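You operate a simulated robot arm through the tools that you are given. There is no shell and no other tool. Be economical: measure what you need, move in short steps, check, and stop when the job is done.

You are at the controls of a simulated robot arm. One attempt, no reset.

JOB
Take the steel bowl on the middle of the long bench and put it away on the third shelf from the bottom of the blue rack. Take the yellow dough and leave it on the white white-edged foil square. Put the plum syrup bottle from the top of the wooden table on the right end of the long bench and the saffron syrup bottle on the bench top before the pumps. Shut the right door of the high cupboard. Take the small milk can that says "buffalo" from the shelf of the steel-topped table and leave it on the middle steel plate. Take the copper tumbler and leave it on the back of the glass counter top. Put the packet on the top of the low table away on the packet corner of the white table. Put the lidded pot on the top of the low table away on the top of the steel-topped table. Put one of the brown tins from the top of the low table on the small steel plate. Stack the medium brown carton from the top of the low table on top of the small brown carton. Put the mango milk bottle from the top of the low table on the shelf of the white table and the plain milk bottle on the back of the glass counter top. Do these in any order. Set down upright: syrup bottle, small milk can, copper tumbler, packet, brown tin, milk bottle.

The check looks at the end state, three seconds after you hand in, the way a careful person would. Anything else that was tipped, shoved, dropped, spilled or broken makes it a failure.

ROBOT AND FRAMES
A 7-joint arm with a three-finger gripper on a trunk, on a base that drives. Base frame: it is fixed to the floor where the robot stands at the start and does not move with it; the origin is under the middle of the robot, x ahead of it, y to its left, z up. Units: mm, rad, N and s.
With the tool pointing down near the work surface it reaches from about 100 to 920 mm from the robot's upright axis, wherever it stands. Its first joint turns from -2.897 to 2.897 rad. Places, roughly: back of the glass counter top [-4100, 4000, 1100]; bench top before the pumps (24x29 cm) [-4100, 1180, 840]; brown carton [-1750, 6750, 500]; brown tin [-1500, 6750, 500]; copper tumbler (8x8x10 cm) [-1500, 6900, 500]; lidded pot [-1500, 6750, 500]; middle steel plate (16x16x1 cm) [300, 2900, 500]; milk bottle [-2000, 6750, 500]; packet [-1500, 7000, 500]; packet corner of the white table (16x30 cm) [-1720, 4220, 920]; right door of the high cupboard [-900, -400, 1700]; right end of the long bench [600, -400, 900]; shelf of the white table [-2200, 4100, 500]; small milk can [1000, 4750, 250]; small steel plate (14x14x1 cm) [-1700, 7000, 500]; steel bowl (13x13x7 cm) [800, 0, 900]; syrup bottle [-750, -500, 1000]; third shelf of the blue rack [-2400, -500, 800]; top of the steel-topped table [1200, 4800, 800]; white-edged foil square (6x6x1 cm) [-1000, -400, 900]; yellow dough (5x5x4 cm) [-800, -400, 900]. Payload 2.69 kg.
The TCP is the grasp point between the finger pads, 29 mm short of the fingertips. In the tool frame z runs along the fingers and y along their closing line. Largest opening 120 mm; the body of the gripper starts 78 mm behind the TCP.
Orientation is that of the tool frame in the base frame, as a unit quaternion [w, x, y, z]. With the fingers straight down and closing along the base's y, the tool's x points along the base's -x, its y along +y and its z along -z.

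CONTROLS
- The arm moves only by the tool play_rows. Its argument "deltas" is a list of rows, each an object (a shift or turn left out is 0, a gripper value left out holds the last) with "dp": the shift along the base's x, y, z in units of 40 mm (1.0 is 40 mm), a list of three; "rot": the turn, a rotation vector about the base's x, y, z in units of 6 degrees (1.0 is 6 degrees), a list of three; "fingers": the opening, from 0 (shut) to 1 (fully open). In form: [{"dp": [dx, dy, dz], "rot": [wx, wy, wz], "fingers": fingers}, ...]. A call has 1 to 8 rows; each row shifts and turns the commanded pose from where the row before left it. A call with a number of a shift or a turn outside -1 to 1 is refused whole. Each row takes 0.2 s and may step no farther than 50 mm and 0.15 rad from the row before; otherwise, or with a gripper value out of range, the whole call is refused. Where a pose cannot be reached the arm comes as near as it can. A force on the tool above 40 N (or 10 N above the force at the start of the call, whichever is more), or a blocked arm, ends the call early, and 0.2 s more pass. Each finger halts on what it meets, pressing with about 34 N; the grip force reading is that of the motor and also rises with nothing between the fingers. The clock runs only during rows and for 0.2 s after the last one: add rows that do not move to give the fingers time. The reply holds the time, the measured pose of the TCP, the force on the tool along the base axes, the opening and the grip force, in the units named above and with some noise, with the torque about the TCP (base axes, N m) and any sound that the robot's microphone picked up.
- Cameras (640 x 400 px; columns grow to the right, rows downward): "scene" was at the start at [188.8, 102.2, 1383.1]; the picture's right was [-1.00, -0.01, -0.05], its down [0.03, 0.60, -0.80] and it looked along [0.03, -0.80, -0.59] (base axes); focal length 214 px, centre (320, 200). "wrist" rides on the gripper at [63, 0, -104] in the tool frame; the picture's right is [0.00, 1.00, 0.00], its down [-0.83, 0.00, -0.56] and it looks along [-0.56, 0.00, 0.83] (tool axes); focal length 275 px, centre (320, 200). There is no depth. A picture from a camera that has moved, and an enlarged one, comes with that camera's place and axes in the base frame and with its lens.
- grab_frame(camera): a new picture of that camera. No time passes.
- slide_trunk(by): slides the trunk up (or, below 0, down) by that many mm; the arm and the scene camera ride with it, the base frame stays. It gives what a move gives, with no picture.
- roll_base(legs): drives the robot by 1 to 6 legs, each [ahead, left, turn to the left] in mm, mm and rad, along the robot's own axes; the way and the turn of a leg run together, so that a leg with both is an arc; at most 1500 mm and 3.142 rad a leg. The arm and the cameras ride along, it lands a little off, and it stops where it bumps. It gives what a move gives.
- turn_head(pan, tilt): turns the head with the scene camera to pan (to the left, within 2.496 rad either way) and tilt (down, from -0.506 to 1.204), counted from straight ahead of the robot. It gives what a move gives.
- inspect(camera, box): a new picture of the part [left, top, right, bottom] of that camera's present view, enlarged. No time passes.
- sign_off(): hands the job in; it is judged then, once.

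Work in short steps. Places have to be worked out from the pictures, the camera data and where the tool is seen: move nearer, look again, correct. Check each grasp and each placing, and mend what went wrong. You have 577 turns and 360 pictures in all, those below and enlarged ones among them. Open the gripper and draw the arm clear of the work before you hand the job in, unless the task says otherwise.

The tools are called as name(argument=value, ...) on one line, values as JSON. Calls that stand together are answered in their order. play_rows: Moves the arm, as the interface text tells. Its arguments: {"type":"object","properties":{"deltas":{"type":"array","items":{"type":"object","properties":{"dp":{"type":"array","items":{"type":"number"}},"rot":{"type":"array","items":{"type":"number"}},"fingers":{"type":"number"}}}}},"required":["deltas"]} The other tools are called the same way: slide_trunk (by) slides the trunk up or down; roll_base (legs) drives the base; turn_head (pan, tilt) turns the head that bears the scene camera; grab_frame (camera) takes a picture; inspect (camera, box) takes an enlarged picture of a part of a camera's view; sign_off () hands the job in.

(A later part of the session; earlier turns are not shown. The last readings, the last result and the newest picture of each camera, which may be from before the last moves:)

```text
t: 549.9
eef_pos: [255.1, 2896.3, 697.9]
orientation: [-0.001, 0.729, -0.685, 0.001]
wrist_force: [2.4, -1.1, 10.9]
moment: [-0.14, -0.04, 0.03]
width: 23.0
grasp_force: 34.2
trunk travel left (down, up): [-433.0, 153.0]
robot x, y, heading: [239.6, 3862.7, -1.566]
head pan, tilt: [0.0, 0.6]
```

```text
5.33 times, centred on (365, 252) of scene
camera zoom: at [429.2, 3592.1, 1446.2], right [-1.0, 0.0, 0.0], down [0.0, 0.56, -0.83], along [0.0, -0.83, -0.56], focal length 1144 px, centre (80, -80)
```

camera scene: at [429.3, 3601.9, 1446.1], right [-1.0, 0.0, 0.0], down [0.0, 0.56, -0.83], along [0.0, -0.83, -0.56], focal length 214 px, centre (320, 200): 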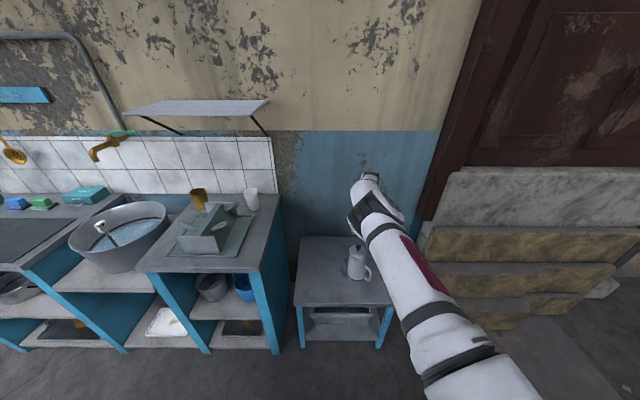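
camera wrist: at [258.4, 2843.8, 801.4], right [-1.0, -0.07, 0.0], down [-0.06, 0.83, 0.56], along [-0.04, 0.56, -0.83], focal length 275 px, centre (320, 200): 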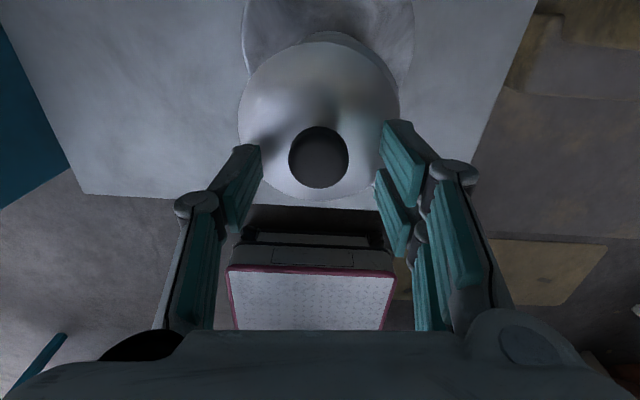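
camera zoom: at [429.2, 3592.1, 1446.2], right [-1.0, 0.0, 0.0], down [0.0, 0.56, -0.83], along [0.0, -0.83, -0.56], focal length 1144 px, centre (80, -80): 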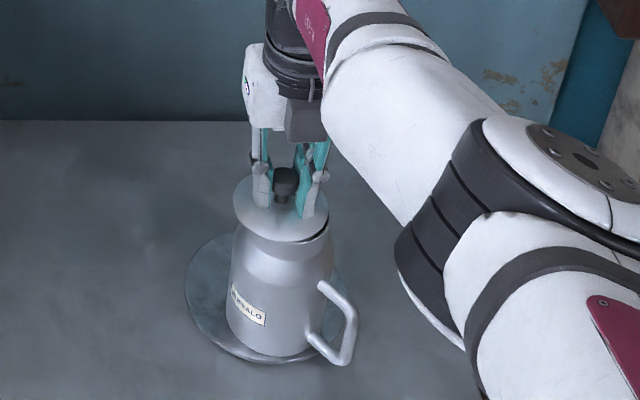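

play_rows(deltas=[{"dp": [0, 0, 0.2]}, {"dp": [0, 0, 0.3]}, {"dp": [0, 0, 0.3]}, {"dp": [0, 0, 0.2]}])

inspect(camera="scene", box=[325, 215, 405, 290])

grab_frame(camera="wrist")

```text
t: 550.9
eef_pos: [255.2, 2888.1, 732.3]
orientation: [-0.002, 0.729, -0.685, 0.0]
wrist_force: [-0.3, -1.0, 0.1]
moment: [0.02, -0.02, 0.0]
width: 23.1
grasp_force: 34.3
out of reach, approached as far as the arm can: row 2, 3
trunk travel left (down, up): [-433.0, 153.0]
robot x, y, heading: [235.3, 3862.8, -1.565]
head pan, tilt: [0.0, 0.6]
```

```text
5.33 times, centred on (365, 252) of scene
camera zoom: at [429.1, 3591.5, 1446.1], right [-1.0, 0.0, 0.0], down [0.0, 0.57, -0.82], along [0.0, -0.82, -0.57], focal length 1144 px, centre (80, -80)
```

zoom: 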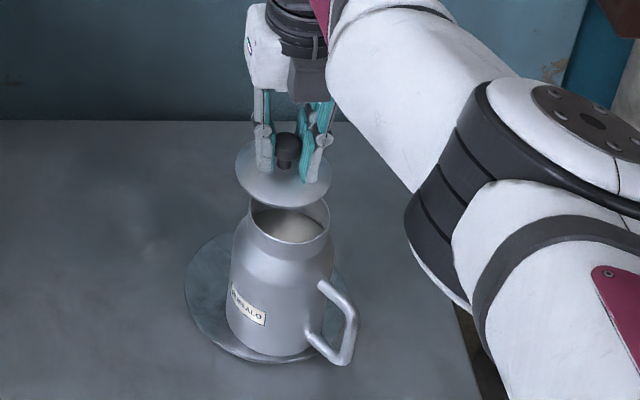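

```text
183 pictures are left
camera wrist: at [258.5, 2825.0, 836.1], right [-1.0, -0.07, 0.0], down [-0.06, 0.83, 0.56], along [-0.04, 0.56, -0.83], focal length 275 px, centre (320, 200)
```

wrist: 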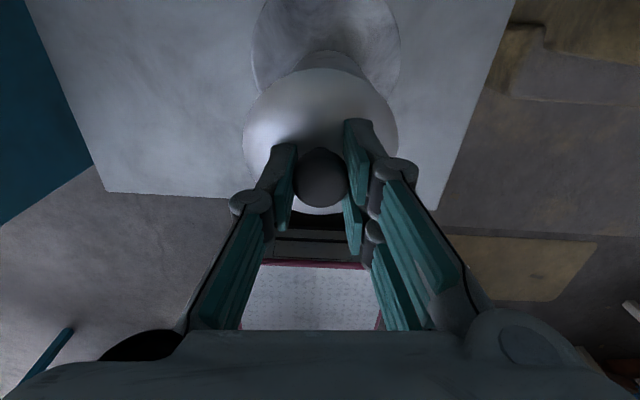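

Can axis ≈(245,2902) vs lid at (255,2888). Shift the lid over the rim and lower it.

play_rows(deltas=[{"dp": [-0.12, 0.2, 0]}, {"dp": [-0.13, 0.15, 0]}, {}])

inspect(camera="scene", box=[325, 215, 405, 290])

```text
t: 551.7
eef_pos: [246.0, 2889.4, 728.7]
orientation: [-0.002, 0.728, -0.685, -0.001]
wrist_force: [-0.1, 0.7, -0.2]
moment: [0.01, 0.02, 0.04]
width: 22.9
grasp_force: 34.0
out of reach, approached as far as the arm can: row 1, 2
trunk travel left (down, up): [-433.0, 153.0]
robot x, y, heading: [237.6, 3860.9, -1.567]
head pan, tilt: [0.0, 0.6]
```

```text
5.33 times, centred on (365, 252) of scene
camera zoom: at [429.2, 3591.5, 1446.1], right [-1.0, 0.0, 0.0], down [0.0, 0.56, -0.83], along [0.0, -0.83, -0.56], focal length 1144 px, centre (80, -80)
```

zoom: 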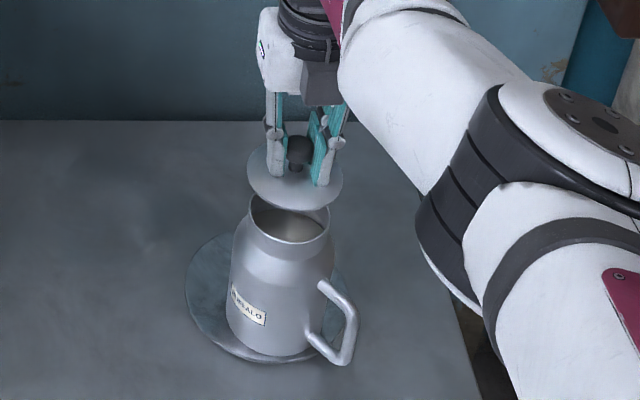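

roll_base(legs=[[-12, 0, 0]])

slide_trunk(by=-15)

inspect(camera="scene", box=[325, 215, 405, 290])

```text
t: 552.5
eef_pos: [243.9, 2901.0, 730.3]
orientation: [-0.003, 0.729, -0.684, -0.001]
wrist_force: [-0.7, -0.1, -0.5]
moment: [0.01, 0.03, 0.0]
width: 22.9
grasp_force: 33.3
trunk travel left (down, up): [-433.0, 153.0]
robot x, y, heading: [238.8, 3872.8, -1.568]
head pan, tilt: [0.0, 0.6]
```

```text
t: 553.1
eef_pos: [244.3, 2891.1, 714.3]
orientation: [-0.004, 0.729, -0.685, -0.003]
wrist_force: [0.2, -0.3, 0.1]
moment: [-0.03, 0.0, -0.02]
width: 23.2
grasp_force: 34.0
trunk travel left (down, up): [-418.0, 168.0]
robot x, y, heading: [238.9, 3874.1, -1.564]
head pan, tilt: [0.0, 0.6]
```

```text
5.33 times, centred on (365, 252) of scene
camera zoom: at [429.1, 3592.6, 1431.0], right [-1.0, 0.0, 0.0], down [0.0, 0.57, -0.83], along [0.0, -0.82, -0.57], focal length 1144 px, centre (80, -80)
```

zoom: 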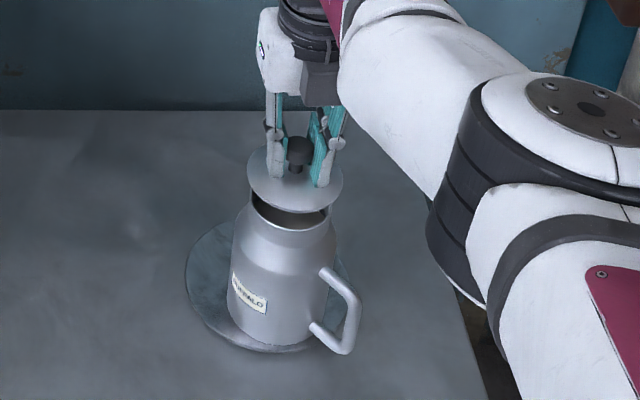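

roll_base(legs=[[-20, 0, 0]])

slide_trunk(by=-12)

inspect(camera="scene", box=[325, 215, 405, 290])

```text
t: 553.9
eef_pos: [244.6, 2910.9, 714.8]
orientation: [-0.003, 0.728, -0.685, -0.003]
wrist_force: [-0.2, -1.1, -0.1]
moment: [0.0, 0.0, 0.02]
width: 23.2
grasp_force: 34.1
trunk travel left (down, up): [-418.0, 168.0]
robot x, y, heading: [239.6, 3893.2, -1.567]
head pan, tilt: [0.0, 0.6]
```

```text
t: 554.5
eef_pos: [244.8, 2903.8, 702.7]
orientation: [-0.006, 0.728, -0.685, -0.004]
wrist_force: [0.7, -1.8, 0.1]
moment: [-0.01, 0.05, -0.01]
width: 22.8
grasp_force: 33.8
trunk travel left (down, up): [-406.0, 180.0]
robot x, y, heading: [239.3, 3894.4, -1.572]
head pan, tilt: [0.0, 0.6]
```

```text
5.33 times, centred on (365, 252) of scene
camera zoom: at [429.0, 3604.5, 1419.0], right [-1.0, 0.0, 0.0], down [0.0, 0.57, -0.82], along [0.0, -0.82, -0.57], focal length 1144 px, centre (80, -80)
```

zoom: 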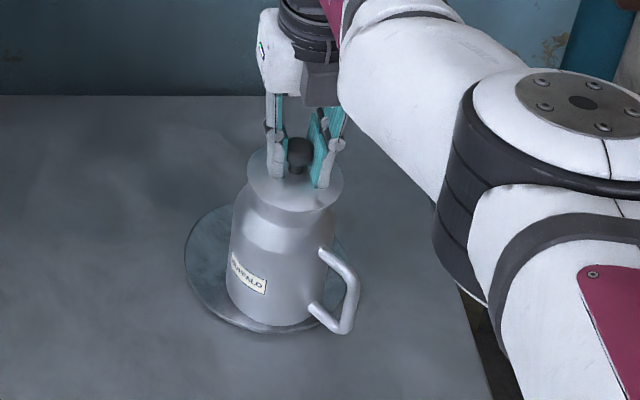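

play_rows(deltas=[{"dp": [0.08, 0, 0]}, {}])

slide_trunk(by=-4)

slide_trunk(by=-3)

```text
t: 555.1
eef_pos: [247.3, 2903.8, 702.8]
orientation: [-0.006, 0.729, -0.685, -0.004]
wrist_force: [-1.1, -0.7, -1.1]
moment: [0.03, 0.02, 0.04]
width: 23.0
grasp_force: 33.6
trunk travel left (down, up): [-406.0, 180.0]
robot x, y, heading: [236.9, 3892.8, -1.572]
head pan, tilt: [0.0, 0.6]
```

```text
t: 555.6
eef_pos: [246.5, 2902.7, 698.0]
orientation: [-0.006, 0.728, -0.685, -0.005]
wrist_force: [0.2, -1.6, 2.1]
moment: [-0.11, -0.01, -0.03]
width: 23.0
grasp_force: 34.4
trunk travel left (down, up): [-402.0, 184.0]
robot x, y, heading: [238.4, 3895.7, -1.566]
head pan, tilt: [0.0, 0.6]
```

```text
t: 556.1
eef_pos: [247.8, 2901.9, 696.7]
orientation: [-0.006, 0.728, -0.685, -0.004]
wrist_force: [-0.7, 5.3, 27.6]
moment: [-0.72, -0.02, 0.0]
width: 22.7
grasp_force: 34.1
trunk travel left (down, up): [-399.0, 187.0]
robot x, y, heading: [237.5, 3894.2, -1.568]
head pan, tilt: [0.0, 0.6]
```

slide_trunk(by=2)

play_rows(deltas=[{"fingers": 0.22}, {"fingers": 0.26}, {"fingers": 0.35}, {"fingers": 0.45}])

slide_trunk(by=60)

inspect(camera="scene", box=[325, 215, 405, 290])

```text
t: 556.7
eef_pos: [247.4, 2901.2, 697.6]
orientation: [-0.007, 0.728, -0.685, -0.005]
wrist_force: [0.5, 2.3, 22.7]
moment: [-0.73, 0.08, -0.01]
width: 22.7
grasp_force: 34.1
trunk travel left (down, up): [-401.0, 185.0]
robot x, y, heading: [235.1, 3891.8, -1.572]
head pan, tilt: [0.0, 0.6]
```

```text
t: 557.7
eef_pos: [246.6, 2902.3, 696.0]
orientation: [-0.007, 0.728, -0.685, -0.006]
wrist_force: [1.2, 0.4, 3.8]
moment: [-0.01, 0.08, 0.01]
width: 55.9
grasp_force: 0.0
trunk travel left (down, up): [-401.0, 185.0]
robot x, y, heading: [237.0, 3892.7, -1.563]
head pan, tilt: [0.0, 0.6]
```

```text
t: 558.7
eef_pos: [246.8, 2942.8, 755.3]
orientation: [-0.007, 0.728, -0.686, -0.005]
wrist_force: [-0.5, 0.7, -0.7]
moment: [0.0, -0.03, 0.02]
width: 53.9
grasp_force: 0.0
trunk travel left (down, up): [-461.0, 125.0]
robot x, y, heading: [238.9, 3894.2, -1.567]
head pan, tilt: [0.0, 0.6]
```

```text
5.33 times, centred on (365, 252) of scene
camera zoom: at [428.8, 3644.8, 1474.2], right [-1.0, 0.0, 0.0], down [0.0, 0.56, -0.83], along [0.0, -0.83, -0.56], focal length 1144 px, centre (80, -80)
```

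zoom: 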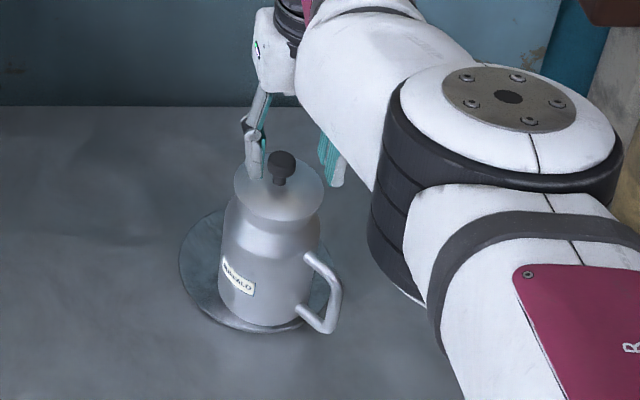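

Lid is seated properly. Now check whether there is a western passage from here to the vendor corridor.

play_rows(deltas=[{"dp": [0, 0.5, 0.8]}, {"dp": [0, 0.8, 0.8]}, {"dp": [0, 0.8, 0.5]}, {"dp": [0, 0.8, 0]}, {"dp": [0, 0.8, 0]}])

turn_head(pan=-1.4, tilt=0.5)

grab_frame(camera="scene")

```text
t: 559.9
eef_pos: [249.6, 2934.5, 818.6]
orientation: [-0.008, 0.728, -0.685, -0.006]
wrist_force: [0.2, -0.2, 0.3]
moment: [0.02, 0.01, 0.0]
width: 54.0
grasp_force: 0.1
out of reach, approached as far as the arm can: row 1, 2, 3, 4, 5
trunk travel left (down, up): [-461.0, 125.0]
robot x, y, heading: [237.6, 3893.5, -1.564]
head pan, tilt: [0.0, 0.6]
```

```text
t: 561.4
eef_pos: [249.4, 2933.8, 818.8]
orientation: [-0.008, 0.728, -0.685, -0.006]
wrist_force: [0.8, -0.4, 0.0]
moment: [-0.04, 0.01, -0.02]
width: 54.3
grasp_force: 0.0
trunk travel left (down, up): [-461.0, 125.0]
robot x, y, heading: [240.9, 3890.1, -1.566]
head pan, tilt: [-1.4, 0.499]
```

```text
178 pictures are left
camera scene: at [338.9, 3717.3, 1483.4], right [-0.17, 0.98, 0.0], down [0.47, 0.08, -0.88], along [-0.86, -0.15, -0.48], focal length 214 px, centre (320, 200)
```

scene: 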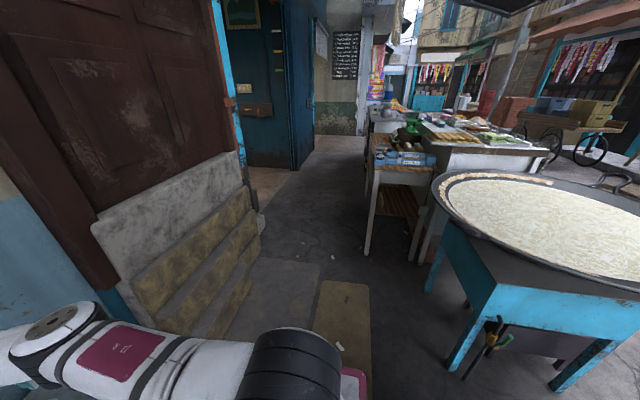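

The passage west exists. Now return to the low table for the remaining items, in one drive.

slide_trunk(by=120)

roll_base(legs=[[-1500, 0, 0], [-520, 0, 0], [0, 0, -1.57], [0, 0, -1.57], [0, 1500, 0], [0, 420, 0]])

```text
t: 562.9
eef_pos: [248.3, 3061.1, 936.7]
orientation: [-0.007, 0.728, -0.685, -0.005]
wrist_force: [0.5, 0.4, 0.8]
moment: [0.03, -0.02, 0.0]
width: 53.9
grasp_force: 0.0
trunk travel left (down, up): [-581.0, 5.0]
robot x, y, heading: [242.9, 3894.8, -1.566]
head pan, tilt: [-1.4, 0.499]
```

```text
t: 589.8
eef_pos: [-1746.5, 6641.8, 939.0]
orientation: [0.006, 0.66, 0.751, -0.008]
wrist_force: [0.1, 0.5, 0.5]
moment: [0.0, 0.02, 0.0]
width: 53.9
grasp_force: 0.1
trunk travel left (down, up): [-581.0, 5.0]
robot x, y, heading: [-1679.9, 5810.1, 1.641]
head pan, tilt: [-1.4, 0.499]
```

play_rows(deltas=[{"dp": [0, -0.4, 0.9], "rot": [0, 0, -0.5]}, {"dp": [0, -0.4, 0.9], "rot": [0, 0, -0.5]}, {"dp": [0, -0.4, 0.9], "rot": [0, 0, -0.5]}, {"dp": [0, -0.4, 0.9]}, {"dp": [0, -0.4, 0.9]}, {"dp": [0, -0.4, 0.9]}, {"dp": [0, -0.4, 0]}, {"dp": [0, -0.4, 0]}])

roll_base(legs=[[180, -150, -0.07]])

slide_trunk(by=-400)

grab_frame(camera="wrist")

```text
t: 591.5
eef_pos: [-1755.5, 6639.2, 1153.0]
orientation: [0.005, 0.717, 0.697, -0.008]
wrist_force: [-0.3, 0.0, -0.1]
moment: [0.0, 0.01, -0.02]
width: 53.8
grasp_force: 0.0
out of reach, approached as far as the arm can: row 1, 2, 3, 4, 5, 6, 7, 8
trunk travel left (down, up): [-581.0, 5.0]
robot x, y, heading: [-1679.7, 5809.6, 1.643]
head pan, tilt: [-1.4, 0.499]
```

```text
t: 593.3
eef_pos: [-1560.8, 6831.9, 1151.8]
orientation: [0.005, 0.739, 0.674, -0.008]
wrist_force: [0.3, -0.5, 0.1]
moment: [0.01, 0.0, 0.03]
width: 54.1
grasp_force: 0.0
trunk travel left (down, up): [-581.0, 5.0]
robot x, y, heading: [-1536.4, 6005.2, 1.578]
head pan, tilt: [-1.4, 0.499]
```

```text
t: 597.1
eef_pos: [-1563.0, 7091.7, 754.7]
orientation: [0.004, 0.738, 0.674, -0.008]
wrist_force: [0.4, 0.2, 0.7]
moment: [0.01, -0.04, 0.0]
width: 54.0
grasp_force: 0.0
trunk travel left (down, up): [-181.0, 405.0]
robot x, y, heading: [-1535.9, 6001.3, 1.58]
head pan, tilt: [-1.4, 0.499]
```

```text
177 pictures are left
camera wrist: at [-1557.5, 7156.5, 856.5], right [1.0, -0.09, 0.0], down [-0.07, -0.82, 0.57], along [-0.05, -0.57, -0.82], focal length 275 px, centre (320, 200)
```

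wrist: 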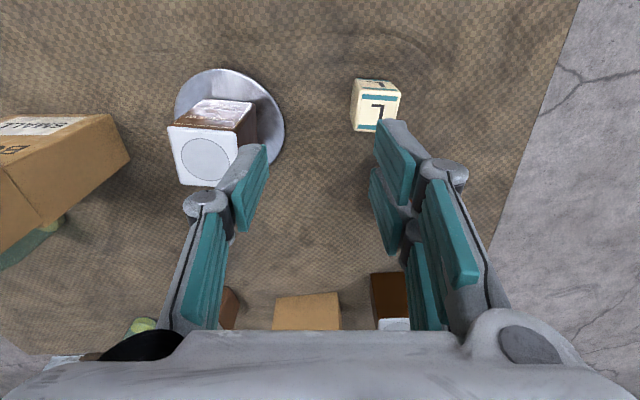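

play_rows(deltas=[{"dp": [0.2, -0.9, 0.1]}, {"dp": [0.2, -0.9, 0.1]}, {"dp": [0.2, -0.9, 0.1]}, {"dp": [0.2, -0.9, 0.1]}, {"dp": [0.2, -0.9, 0.1]}, {"dp": [0.2, -0.9, 0.1]}])

```text
t: 598.5
eef_pos: [-1534.5, 7086.2, 789.5]
orientation: [0.006, 0.738, 0.675, -0.009]
wrist_force: [-0.2, 0.1, -0.1]
moment: [-0.01, 0.02, 0.0]
width: 53.9
grasp_force: 0.0
out of reach, approached as far as the arm can: row 1, 2, 3, 4, 5, 6
trunk travel left (down, up): [-181.0, 405.0]
robot x, y, heading: [-1535.8, 6003.6, 1.58]
head pan, tilt: [-1.4, 0.499]
```

play_rows(deltas=[{"dp": [0, 0, 0.3], "rot": [0.8, 0, 0]}, {"dp": [0, 0, 0.3], "rot": [0.8, 0, 0]}, {"dp": [0, 0, 0.3], "rot": [0.8, 0, 0]}, {"dp": [0, -0.5, 0], "rot": [0.8, 0, 0]}, {"dp": [0, -0.8, 0]}, {"dp": [0, -0.8, 0]}, {"dp": [0, -0.8, 0]}])

```text
t: 600.1
eef_pos: [-1533.9, 7149.4, 862.7]
orientation: [-0.117, 0.73, 0.666, 0.105]
wrist_force: [0.1, -0.1, 0.1]
moment: [0.03, -0.04, -0.01]
width: 54.0
grasp_force: 0.0
out of reach, approached as far as the arm can: row 1, 2, 3, 4, 5, 6, 7
trunk travel left (down, up): [-181.0, 405.0]
robot x, y, heading: [-1536.9, 6004.9, 1.577]
head pan, tilt: [-1.4, 0.499]
```

play_rows(deltas=[{"dp": [0, -1, 0], "rot": [-0.8, 0, 0]}, {"dp": [0, -1, 0], "rot": [-0.8, 0, 0]}, {"dp": [0, -1, 0], "rot": [-0.8, 0, 0]}, {"dp": [0, -1, 0], "rot": [-0.8, 0, 0]}, {"dp": [0, -1, 0]}, {"dp": [0, -1, 0]}, {"dp": [0, -1, 0]}, {"dp": [0, -1, 0]}])

turn_head(pan=0, tilt=0.6)

grab_frame(camera="scene")

```text
t: 601.9
eef_pos: [-1532.0, 7044.2, 929.7]
orientation: [0.007, 0.738, 0.675, -0.008]
wrist_force: [-0.4, 0.8, -0.5]
moment: [-0.01, 0.07, 0.0]
width: 54.0
grasp_force: 0.1
out of reach, approached as far as the arm can: row 1, 2, 3, 4, 5, 6, 7, 8
trunk travel left (down, up): [-181.0, 405.0]
robot x, y, heading: [-1537.9, 6002.6, 1.579]
head pan, tilt: [-1.4, 0.499]
```

```text
t: 603.5
eef_pos: [-1533.0, 7044.0, 928.7]
orientation: [0.006, 0.739, 0.674, -0.009]
wrist_force: [-0.6, -0.1, 0.7]
moment: [0.0, -0.02, 0.0]
width: 53.8
grasp_force: 0.1
trunk travel left (down, up): [-181.0, 405.0]
robot x, y, heading: [-1538.0, 6002.1, 1.58]
head pan, tilt: [0.0, 0.6]
```

```text
176 pictures are left
camera scene: at [-1731.6, 6379.2, 1194.7], right [1.0, 0.01, 0.0], down [0.0, -0.56, -0.83], along [-0.01, 0.83, -0.56], focal length 214 px, centre (320, 200)
```

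scene: 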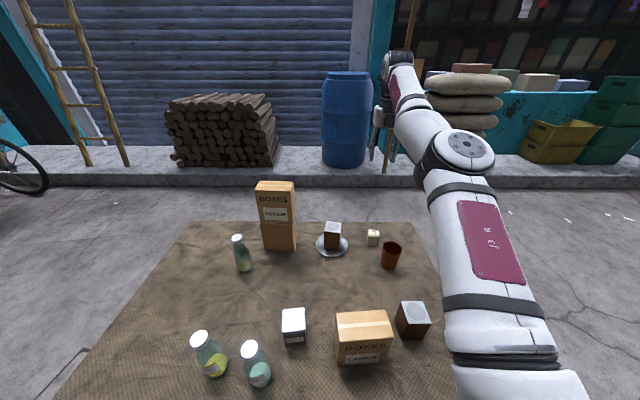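

The IK seems stuck in an odd branch. I sweep the arm left at height to change configuration and see whether it frees up.

play_rows(deltas=[{"dp": [-1, 0, 0.2]}, {"dp": [-1, 0, 0.2]}, {"dp": [-1, 0, 0]}, {"dp": [-1, 0, 0]}, {"dp": [-1, 0, 0]}, {"dp": [-1, 0, 0]}, {"dp": [-1, 0, 0]}, {"dp": [-1, 0, 0]}])

```text
t: 605.3
eef_pos: [-1812.8, 6981.9, 943.5]
orientation: [0.005, 0.74, 0.673, -0.009]
wrist_force: [0.6, -0.7, 0.0]
moment: [-0.02, 0.02, -0.02]
width: 54.0
grasp_force: 0.0
out of reach, approached as far as the arm can: row 2, 3, 4, 5, 6, 7, 8
trunk travel left (down, up): [-181.0, 405.0]
robot x, y, heading: [-1538.8, 6002.4, 1.578]
head pan, tilt: [0.0, 0.6]
```

play_rows(deltas=[{"dp": [0.3, 0, -0.5]}, {"dp": [0.3, 0, -0.5]}, {"dp": [0.3, 0, -0.5]}, {"dp": [0.3, 0, -0.5]}, {"dp": [0.3, 0, 0]}, {"dp": [0.3, 0, 0]}, {"dp": [0.3, 0, 0]}])

```text
t: 606.9
eef_pos: [-1730.1, 6980.3, 862.1]
orientation: [0.005, 0.738, 0.674, -0.008]
wrist_force: [-0.9, 0.0, -0.3]
moment: [0.01, -0.02, 0.0]
width: 54.1
grasp_force: 0.0
trunk travel left (down, up): [-181.0, 405.0]
robot x, y, heading: [-1536.5, 6001.9, 1.578]
head pan, tilt: [0.0, 0.6]
```

Responsive again (the earlier target was simply too high for the low shoulder). Now go over the packet.

play_rows(deltas=[{"dp": [0.94, 0.3, 0], "fingers": 0.75}, {"dp": [0.94, 0.3, 0]}, {"dp": [0.94, 0.3, 0]}, {"dp": [0.94, 0.3, -0.2]}, {"dp": [0.94, 0.3, -0.2]}, {"dp": [0.94, 0.3, -0.3]}, {"dp": [0, 0.2, -0.9]}, {"dp": [0, 0, -0.9]}])

grab_frame(camera="wrist")

```text
t: 608.7
eef_pos: [-1503.0, 7057.4, 763.2]
orientation: [0.006, 0.738, 0.674, -0.009]
wrist_force: [0.6, 0.6, 1.0]
moment: [-0.01, 0.01, 0.03]
width: 90.0
grasp_force: 0.1
trunk travel left (down, up): [-181.0, 405.0]
robot x, y, heading: [-1536.2, 6000.0, 1.58]
head pan, tilt: [0.0, 0.6]
```

```text
175 pictures are left
camera wrist: at [-1497.3, 7122.8, 866.0], right [1.0, -0.09, 0.0], down [-0.07, -0.82, 0.57], along [-0.05, -0.57, -0.82], focal length 275 px, centre (320, 200)
```

wrist: 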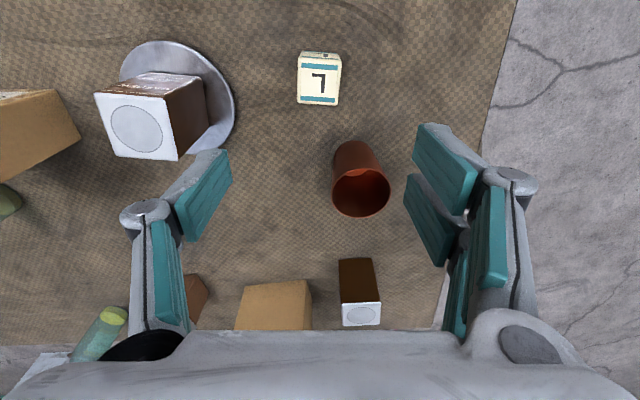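

play_rows(deltas=[{"dp": [0, -0.08, -0.9]}, {"dp": [0, 0, -0.9]}, {"dp": [0, 0, -0.9]}, {"dp": [0, 0, -0.9]}, {"dp": [0, 0, -0.9]}, {"dp": [0, 0, -0.9]}, {"fingers": 0.2}, {"fingers": 0}])

play_rows(deltas=[{}, {"dp": [0, 0, 0.3]}, {"dp": [0, 0, 0.8]}, {"dp": [0, 0, 0.8]}, {"dp": [0, 0, 0.8]}, {"dp": [0, 0, 0.8]}])

grab_frame(camera="wrist")

```text
t: 610.5
eef_pos: [-1501.6, 7059.3, 546.5]
orientation: [0.004, 0.738, 0.674, -0.008]
wrist_force: [-2.2, 0.4, 4.2]
moment: [0.04, 0.08, 0.01]
width: 44.4
grasp_force: 34.1
trunk travel left (down, up): [-181.0, 405.0]
robot x, y, heading: [-1535.1, 6000.2, 1.581]
head pan, tilt: [0.0, 0.6]
```

```text
t: 611.9
eef_pos: [-1501.5, 7061.4, 684.8]
orientation: [0.006, 0.739, 0.674, -0.009]
wrist_force: [0.4, 0.1, -1.1]
moment: [-0.02, -0.02, -0.01]
width: 44.2
grasp_force: 34.0
trunk travel left (down, up): [-181.0, 405.0]
robot x, y, heading: [-1538.2, 6005.5, 1.581]
head pan, tilt: [0.0, 0.6]
```

```text
174 pictures are left
camera wrist: at [-1497.2, 7125.9, 787.4], right [1.0, -0.09, 0.0], down [-0.07, -0.82, 0.57], along [-0.05, -0.57, -0.82], focal length 275 px, centre (320, 200)
```

wrist: 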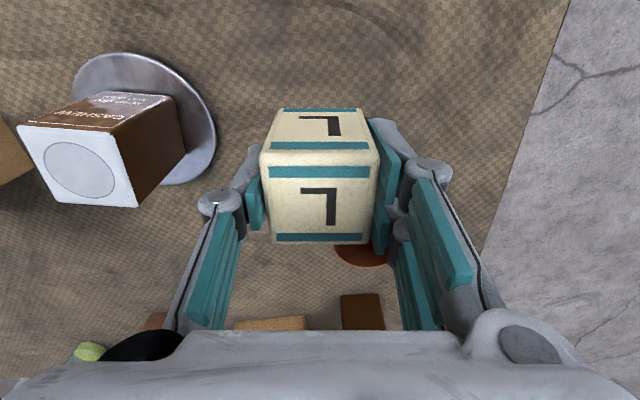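

Packet held. Raise the trunk, retract the arm, and check its state before the drive.

slide_trunk(by=380)

play_rows(deltas=[{"dp": [0, -0.9, 0]}, {"dp": [0, -0.9, 0]}, {"dp": [0, -0.9, 0]}, {"dp": [0, -0.9, 0]}, {"dp": [0, -0.9, 0]}, {"dp": [0, -0.9, 0]}, {"dp": [0, -0.9, 0]}, {"dp": [0, -0.9, 0]}])

```text
t: 615.5
eef_pos: [-1502.9, 6864.2, 1066.9]
orientation: [0.006, 0.739, 0.674, -0.008]
wrist_force: [0.2, 1.1, -0.6]
moment: [-0.01, -0.01, 0.0]
width: 44.4
grasp_force: 33.5
trunk travel left (down, up): [-561.0, 25.0]
robot x, y, heading: [-1536.9, 6002.4, 1.58]
head pan, tilt: [0.0, 0.6]
```

```text
t: 617.3
eef_pos: [-1504.6, 6575.0, 1065.9]
orientation: [0.004, 0.738, 0.675, -0.008]
wrist_force: [0.2, 0.8, -0.8]
moment: [-0.01, 0.0, 0.03]
width: 44.1
grasp_force: 33.4
trunk travel left (down, up): [-561.0, 25.0]
robot x, y, heading: [-1537.3, 6003.3, 1.58]
head pan, tilt: [0.0, 0.6]
```

roll_base(legs=[[-300, 0, 0], [0, 0, -1.58], [1500, 0, 0], [270, 0, 0], [0, 0, -1.57], [1500, 0, 0]])

turn_head(pan=-1.2, tilt=0.6)

grab_frame(camera="scene")

```text
t: 642.4
eef_pos: [37.4, 3684.6, 1066.1]
orientation: [0.008, -0.643, 0.766, 0.005]
wrist_force: [0.7, -0.2, -1.9]
moment: [-0.05, 0.0, -0.02]
width: 44.3
grasp_force: 34.0
trunk travel left (down, up): [-561.0, 25.0]
robot x, y, heading: [113.5, 4256.2, -1.647]
head pan, tilt: [0.0, 0.6]
```

```text
t: 643.8
eef_pos: [37.8, 3685.1, 1067.0]
orientation: [0.008, -0.644, 0.765, 0.005]
wrist_force: [0.3, 0.1, 0.0]
moment: [-0.01, -0.03, -0.01]
width: 44.3
grasp_force: 34.5
trunk travel left (down, up): [-561.0, 25.0]
robot x, y, heading: [116.3, 4253.5, -1.642]
head pan, tilt: [-1.201, 0.6]
```

```text
173 pictures are left
camera scene: at [217.1, 4155.4, 1574.7], right [-0.29, 0.96, 0.0], down [0.54, 0.17, -0.83], along [-0.79, -0.24, -0.56], focal length 214 px, centre (320, 200)
```

scene: 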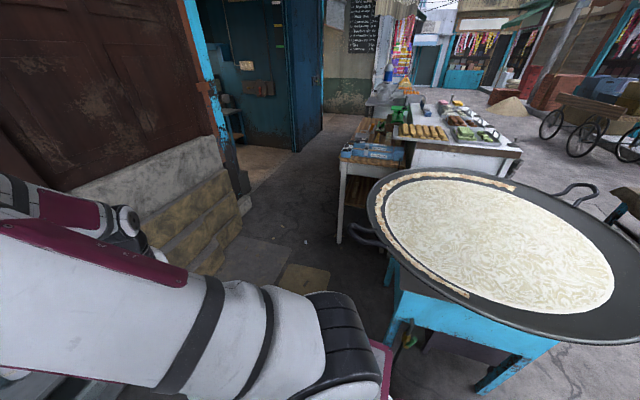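

inspect(camera="scene", box=[210, 225, 370, 325])

```text
4.00 times, centred on (290, 275) of scene
camera zoom: at [217.1, 4155.4, 1574.7], right [-0.29, 0.96, 0.0], down [0.54, 0.17, -0.83], along [-0.79, -0.24, -0.56], focal length 858 px, centre (440, -100)
```

zoom: 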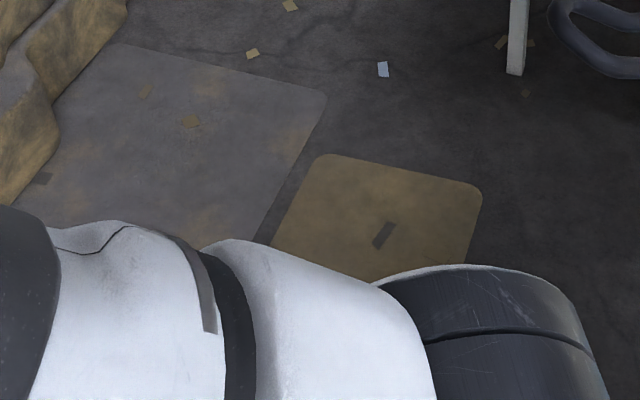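

The boards are thin floor mats. Drive through the passage to the vendor side of the white table.

roll_base(legs=[[900, 0, 0], [0, 0, -1.5], [1500, 0, 0], [200, 200, 0], [0, 0, -1.57]])

turn_head(pan=0.1, tilt=0.5)

grab_frame(camera="scene")

```text
t: 647.8
eef_pos: [-24.3, 2898.9, 1065.6]
orientation: [0.009, -0.645, 0.764, 0.007]
wrist_force: [0.7, 0.7, -1.6]
moment: [-0.02, 0.0, 0.0]
width: 44.3
grasp_force: 34.4
trunk travel left (down, up): [-561.0, 25.0]
robot x, y, heading: [50.8, 3465.8, -1.64]
head pan, tilt: [-1.201, 0.6]
stopped in leg 1: the robot was blocked; the commanded pose is now the measured one
```

```text
t: 649.3
eef_pos: [-24.6, 2898.2, 1064.6]
orientation: [0.009, -0.645, 0.764, 0.006]
wrist_force: [-0.5, 0.1, -1.3]
moment: [-0.01, 0.01, -0.02]
width: 44.3
grasp_force: 34.0
trunk travel left (down, up): [-561.0, 25.0]
robot x, y, heading: [50.5, 3468.5, -1.644]
head pan, tilt: [0.099, 0.499]
```

```text
171 pictures are left
camera scene: at [239.4, 3306.1, 1583.8], right [-1.0, -0.03, 0.0], down [-0.01, 0.48, -0.88], along [0.03, -0.88, -0.48], focal length 214 px, centre (320, 200)
```

scene: 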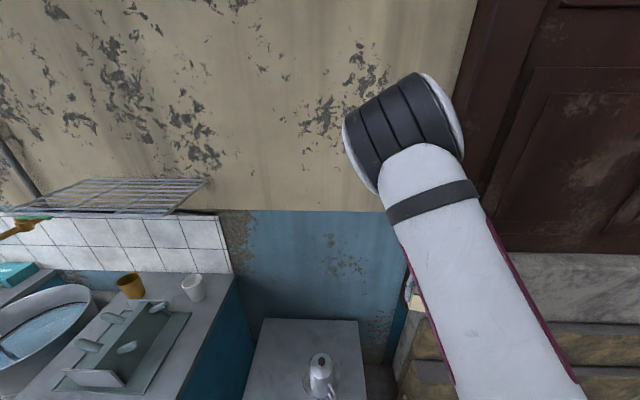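

inspect(camera="scene", box=[270, 320, 370, 400])

```text
5.00 times, centred on (320, 360) of scene
camera zoom: at [239.4, 3306.1, 1583.8], right [-1.0, -0.03, 0.0], down [-0.01, 0.48, -0.88], along [0.03, -0.88, -0.48], focal length 1072 px, centre (320, -600)
```

zoom: 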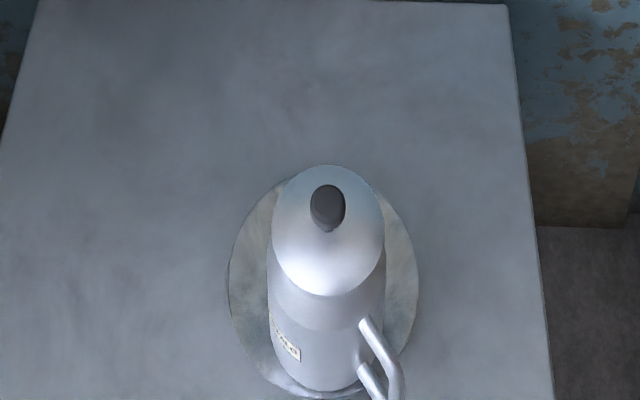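

roll_base(legs=[[-150, 0, 0], [0, 0, -1.5], [700, 0, 0], [0, 270, 0], [900, 0, 0], [170, 200, 0]])

turn_head(pan=-1.3, tilt=0.5)

grab_frame(camera="scene")

```text
t: 665.3
eef_pos: [-2322.7, 3195.3, 1063.9]
orientation: [0.011, 0.054, 0.998, -0.001]
wrist_force: [0.9, 1.0, -0.1]
moment: [-0.05, 0.01, 0.01]
width: 44.2
grasp_force: 33.8
trunk travel left (down, up): [-561.0, 25.0]
robot x, y, heading: [-1754.2, 3149.7, 3.134]
head pan, tilt: [0.099, 0.499]
```

```text
t: 666.8
eef_pos: [-2322.2, 3195.9, 1066.0]
orientation: [0.01, 0.055, 0.998, -0.002]
wrist_force: [0.1, -0.4, -1.0]
moment: [0.0, 0.04, -0.04]
width: 44.3
grasp_force: 33.9
trunk travel left (down, up): [-561.0, 25.0]
robot x, y, heading: [-1749.0, 3153.1, 3.129]
head pan, tilt: [-1.3, 0.499]
```

```text
169 pictures are left
camera scene: at [-1833.4, 3050.3, 1583.8], right [0.97, 0.26, 0.0], down [0.12, -0.46, -0.88], along [-0.23, 0.85, -0.48], focal length 214 px, centre (320, 200)
```

scene: 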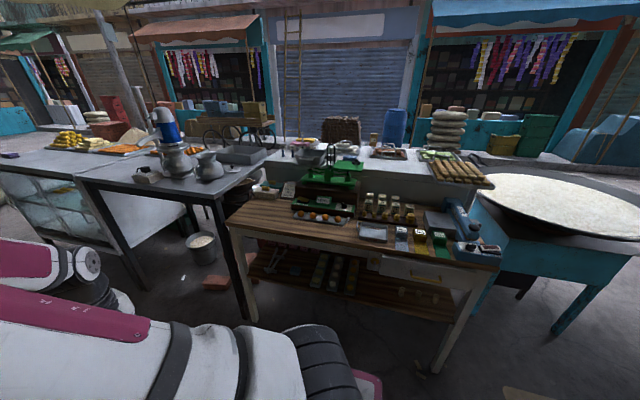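

inspect(camera="scene", box=[330, 170, 510, 290])

```text
3.33 times, centred on (420, 230) of scene
camera zoom: at [-1833.4, 3050.3, 1583.8], right [0.97, 0.26, 0.0], down [0.12, -0.46, -0.88], along [-0.23, 0.85, -0.48], focal length 715 px, centre (-13, 100)
```

zoom: 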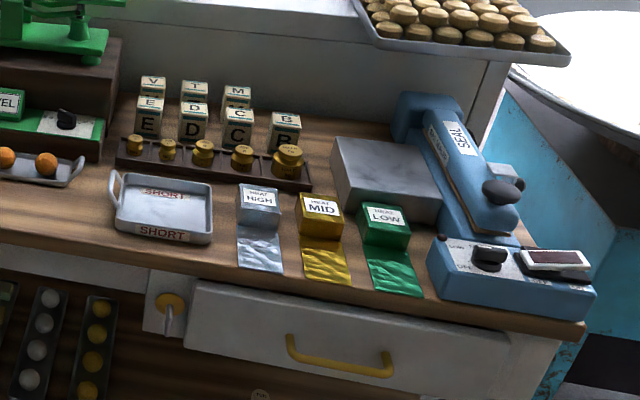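

Packet group: V T M / E D C B, with a free slot behind B ≈(−1605,4290), table top ≈905. Turn to face the table and move up.

roll_base(legs=[[0, 0, -1.56], [200, -120, 0]])

turn_head(pan=-0.1, tilt=0.6)

grab_frame(camera="scene")

```text
t: 668.8
eef_pos: [-2240.1, 3451.5, 1065.6]
orientation: [0.01, 0.281, 0.96, -0.005]
wrist_force: [0.1, -0.2, -1.0]
moment: [0.0, -0.01, 0.0]
width: 44.3
grasp_force: 34.0
trunk travel left (down, up): [-561.0, 25.0]
robot x, y, heading: [-1746.1, 3155.0, 2.663]
head pan, tilt: [-1.3, 0.499]
stopped in leg 1: the robot was blocked; the commanded pose is now the measured one
```

```text
t: 670.2
eef_pos: [-2240.4, 3450.9, 1065.9]
orientation: [0.01, 0.281, 0.96, -0.004]
wrist_force: [-0.2, 0.1, -0.8]
moment: [-0.01, 0.0, -0.01]
width: 44.4
grasp_force: 34.0
trunk travel left (down, up): [-561.0, 25.0]
robot x, y, heading: [-1744.0, 3158.0, 2.667]
head pan, tilt: [-0.099, 0.6]
```

```text
167 pictures are left
camera scene: at [-1960.1, 3062.6, 1574.7], right [0.55, 0.84, 0.0], down [0.47, -0.31, -0.83], along [-0.69, 0.45, -0.56], focal length 214 px, centre (320, 200)
```

scene: 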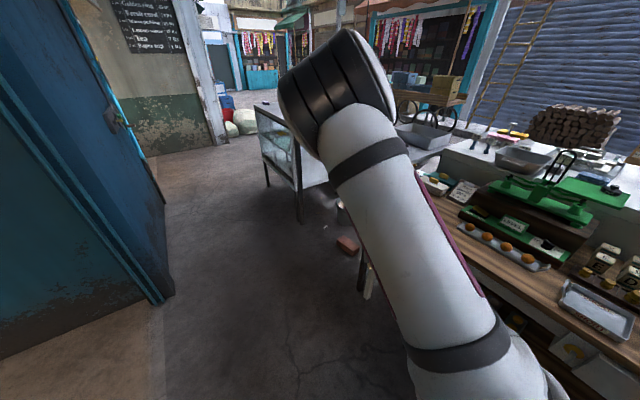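

roll_base(legs=[[0, -190, 0], [0, 0, -1.09]])

grab_frame(camera="scene")

```text
t: 674.5
eef_pos: [-1626.3, 3902.0, 1064.9]
orientation: [0.006, 0.738, 0.675, -0.01]
wrist_force: [-0.4, -0.2, -0.8]
moment: [-0.03, 0.01, 0.01]
width: 44.3
grasp_force: 33.6
trunk travel left (down, up): [-561.0, 25.0]
robot x, y, heading: [-1658.2, 3328.2, 1.579]
head pan, tilt: [-0.099, 0.6]
```

```text
166 pictures are left
camera scene: at [-1841.1, 3473.0, 1574.7], right [1.0, -0.09, 0.0], down [-0.05, -0.56, -0.83], along [0.08, 0.82, -0.56], focal length 214 px, centre (320, 200)
```

scene: 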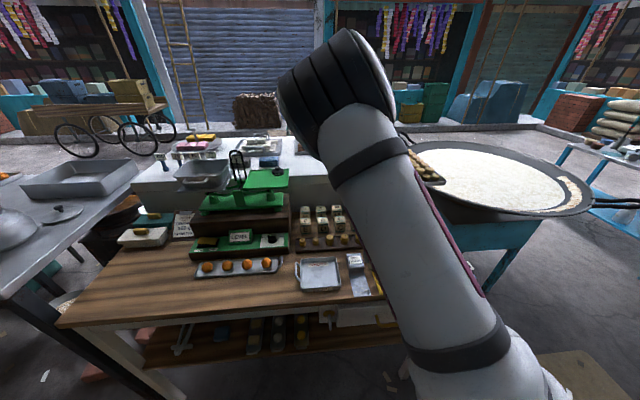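

play_rows(deltas=[{"dp": [0.1, 0.95, 0]}, {"dp": [0.1, 0.95, 0]}, {"dp": [0.1, 0.95, 0]}, {"dp": [0.1, 0.95, 0]}, {"dp": [0.1, 0.95, 0]}, {"dp": [0.1, 0.95, 0]}, {"dp": [0, 0.95, 0]}, {"dp": [0, 0.95, 0]}])

play_rows(deltas=[{"dp": [0, 0.95, 0]}, {"dp": [0, 0.8, 0]}])

grab_frame(camera="wrist")

```text
t: 676.3
eef_pos: [-1605.5, 4190.5, 1063.5]
orientation: [0.007, 0.738, 0.675, -0.01]
wrist_force: [-0.1, 0.2, -1.3]
moment: [0.01, -0.04, -0.02]
width: 44.3
grasp_force: 33.5
out of reach, approached as far as the arm can: row 8
trunk travel left (down, up): [-561.0, 25.0]
robot x, y, heading: [-1660.1, 3328.0, 1.58]
head pan, tilt: [-0.099, 0.6]
```

```text
t: 676.9
eef_pos: [-1603.0, 4191.7, 1064.4]
orientation: [0.006, 0.738, 0.675, -0.009]
wrist_force: [0.3, 0.4, -0.2]
moment: [-0.02, 0.06, -0.01]
width: 44.3
grasp_force: 34.1
out of reach, approached as far as the arm can: row 1, 2
trunk travel left (down, up): [-561.0, 25.0]
robot x, y, heading: [-1659.8, 3329.2, 1.575]
head pan, tilt: [-0.099, 0.6]
```

```text
165 pictures are left
camera wrist: at [-1598.1, 4257.5, 1166.8], right [1.0, -0.08, 0.0], down [-0.07, -0.82, 0.57], along [-0.05, -0.57, -0.82], focal length 275 px, centre (320, 200)
```

wrist: 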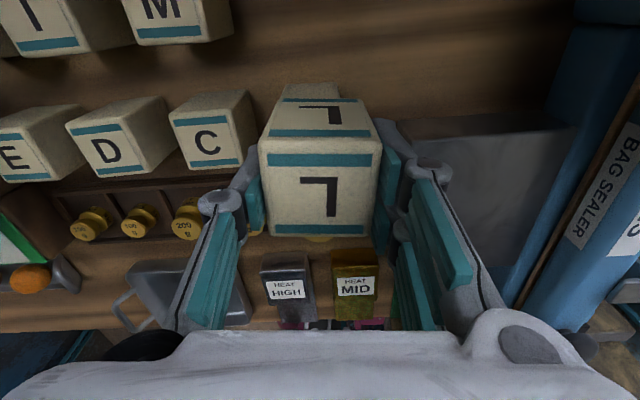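

roll_base(legs=[[106, 0, 0]])

grab_frame(camera="wrist")

```text
t: 678.1
eef_pos: [-1602.8, 4300.2, 1063.7]
orientation: [0.005, 0.739, 0.674, -0.01]
wrist_force: [0.4, 0.5, -0.7]
moment: [0.0, 0.03, 0.01]
width: 44.4
grasp_force: 33.8
trunk travel left (down, up): [-561.0, 25.0]
robot x, y, heading: [-1656.4, 3433.4, 1.578]
head pan, tilt: [-0.099, 0.6]
```

```text
164 pictures are left
camera wrist: at [-1596.6, 4364.6, 1166.7], right [1.0, -0.09, 0.0], down [-0.07, -0.82, 0.57], along [-0.05, -0.57, -0.82], focal length 275 px, centre (320, 200)
```

wrist: 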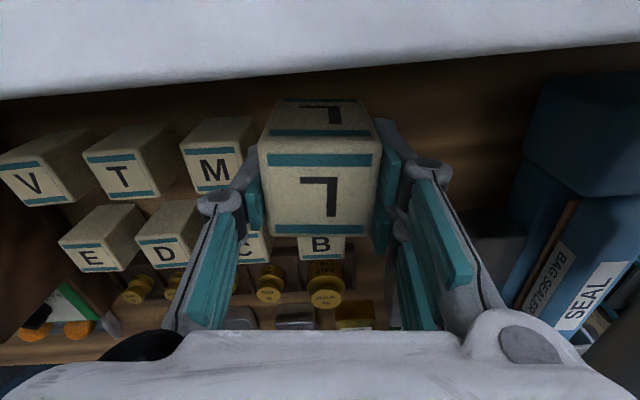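

The ledge (front y≈4351, top ≈1085) would meet the camera; I turn the gripper −85° (camera to the right) and pull back to y≈4275.

play_rows(deltas=[{"dp": [0, -0.2, 0], "rot": [0, 0, -1]}, {"dp": [0, -0.2, 0], "rot": [0, 0, -1]}, {"dp": [0, -0.2, 0], "rot": [0, 0, -1]}, {"dp": [0, -0.2, 0], "rot": [0, 0, -1]}, {"dp": [0, -0.2, 0], "rot": [0, 0, -1]}, {"dp": [0, -0.2, 0], "rot": [0, 0, -1]}, {"dp": [0, -0.2, 0], "rot": [0, 0, -1]}])

play_rows(deltas=[{"dp": [0, -0.2, 0], "rot": [0, 0, -1]}, {"dp": [0, -0.2, 0], "rot": [0, 0, -1]}, {"dp": [0, -0.2, 0], "rot": [0, 0, -1]}, {"dp": [0, -0.2, 0], "rot": [0, 0, -1]}, {"dp": [0, -0.2, 0], "rot": [0, 0, -1]}, {"dp": [0, -0.2, 0], "rot": [0, 0, -1]}, {"dp": [0, -0.2, 0], "rot": [0, 0, -1]}])

grab_frame(camera="wrist")

```text
t: 679.7
eef_pos: [-1600.6, 4243.1, 1064.6]
orientation: [0.003, 0.931, 0.364, -0.011]
wrist_force: [-0.2, 0.0, -1.2]
moment: [0.0, 0.01, 0.0]
width: 44.0
grasp_force: 34.4
trunk travel left (down, up): [-561.0, 25.0]
robot x, y, heading: [-1658.2, 3433.9, 1.572]
head pan, tilt: [-0.099, 0.6]
```

```text
t: 681.3
eef_pos: [-1602.5, 4187.7, 1065.0]
orientation: [-0.003, 1.0, 0.005, -0.011]
wrist_force: [0.0, 0.5, -1.4]
moment: [0.01, -0.02, 0.02]
width: 44.2
grasp_force: 33.6
trunk travel left (down, up): [-561.0, 25.0]
robot x, y, heading: [-1656.3, 3433.5, 1.577]
head pan, tilt: [-0.099, 0.6]
```

```text
163 pictures are left
camera wrist: at [-1537.6, 4187.9, 1167.5], right [0.02, -1.0, 0.0], down [-0.82, -0.01, 0.57], along [-0.57, -0.01, -0.82], focal length 275 px, centre (320, 200)
```

wrist: 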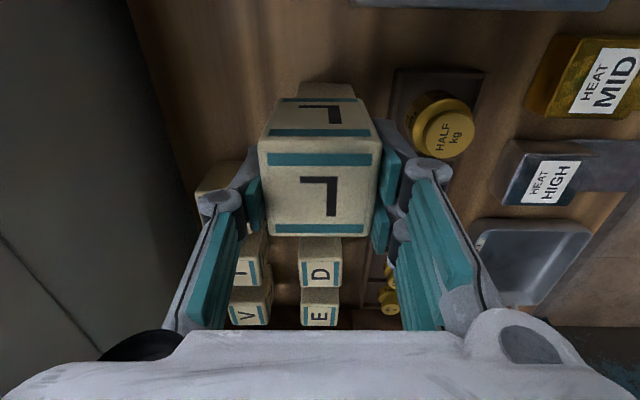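

Responsive again. The back row is at y≈4277; move to the free slot behind B and lower.

play_rows(deltas=[{"dp": [-0.05, 0.8, 0]}, {"dp": [-0.05, 0.8, 0]}, {"dp": [0, 0.62, 0]}, {"dp": [0, 0, -0.7]}, {"dp": [0, 0, -0.7]}, {"dp": [0, 0, -0.5]}, {"dp": [0, 0, -0.3]}])

grab_frame(camera="wrist")

```text
t: 682.9
eef_pos: [-1605.3, 4276.3, 976.5]
orientation: [-0.002, 1.0, 0.007, -0.011]
wrist_force: [0.1, 0.0, -0.9]
moment: [0.01, 0.01, 0.04]
width: 44.3
grasp_force: 34.0
trunk travel left (down, up): [-561.0, 25.0]
robot x, y, heading: [-1657.0, 3436.3, 1.576]
head pan, tilt: [-0.099, 0.6]
```

```text
162 pictures are left
camera wrist: at [-1540.4, 4277.0, 1079.1], right [0.02, -1.0, 0.0], down [-0.82, -0.02, 0.57], along [-0.57, -0.01, -0.82], focal length 275 px, centre (320, 200)
```

wrist: 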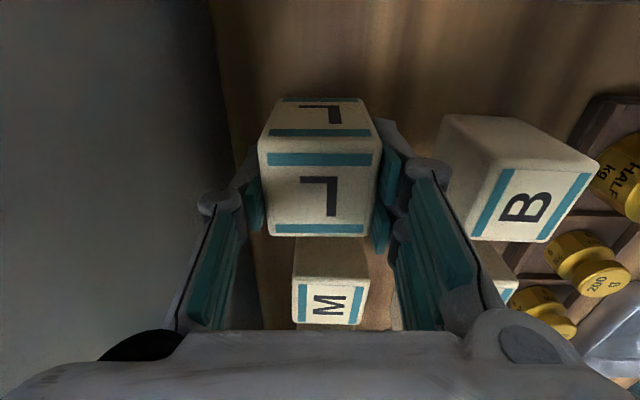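

play_rows(deltas=[{"dp": [0, 0, -0.25]}, {"dp": [0, 0, -0.15]}, {"dp": [0, 0, -0.1]}, {"dp": [0, 0, -0.08]}])

play_rows(deltas=[{"dp": [0, 0, -0.08]}, {"dp": [0, 0, -0.08]}, {"dp": [0, 0, -0.08]}])

```text
t: 683.9
eef_pos: [-1605.9, 4275.6, 954.8]
orientation: [-0.004, 1.0, 0.007, -0.011]
wrist_force: [2.0, -4.4, 32.2]
moment: [-0.13, -0.11, 0.01]
width: 44.6
grasp_force: 34.2
trunk travel left (down, up): [-561.0, 25.0]
robot x, y, heading: [-1657.0, 3438.2, 1.57]
head pan, tilt: [-0.099, 0.6]
```

```text
t: 684.7
eef_pos: [-1606.6, 4278.7, 949.1]
orientation: [-0.004, 1.0, 0.007, -0.011]
wrist_force: [0.3, -3.9, 11.9]
moment: [-0.3, 0.05, 0.01]
width: 44.3
grasp_force: 33.8
trunk travel left (down, up): [-561.0, 25.0]
robot x, y, heading: [-1659.0, 3434.4, 1.578]
head pan, tilt: [-0.099, 0.6]
stopped in row 3: the force on the tool passed its limit at 45 N (the readings are from after the stop); the commanded pose is now the measured one
```

play_rows(deltas=[{"dp": [0, 0, 0.05], "fingers": 0.47}, {}, {"dp": [0, 0, 0.6]}, {"dp": [0, 0, 0.9]}, {"dp": [0, 0, 0.9]}, {"dp": [0, 0, 0.9]}, {"dp": [0, -0.5, 0.3]}])

grab_frame(camera="wrist")

```text
t: 686.3
eef_pos: [-1606.1, 4258.2, 1097.1]
orientation: [-0.003, 1.0, 0.007, -0.01]
wrist_force: [0.4, -0.3, 0.0]
moment: [0.01, 0.04, -0.01]
width: 56.4
grasp_force: 0.1
trunk travel left (down, up): [-561.0, 25.0]
robot x, y, heading: [-1659.2, 3439.9, 1.572]
head pan, tilt: [-0.099, 0.6]
```

```text
161 pictures are left
camera wrist: at [-1541.3, 4259.3, 1198.7], right [0.02, -1.0, -0.01], down [-0.82, -0.02, 0.57], along [-0.57, 0.0, -0.82], focal length 275 px, centre (320, 200)
```

wrist: 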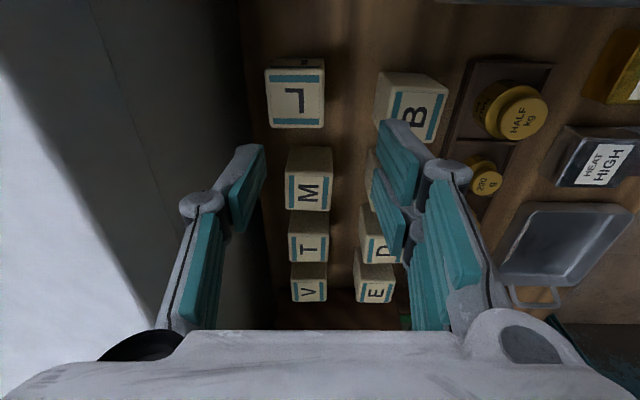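

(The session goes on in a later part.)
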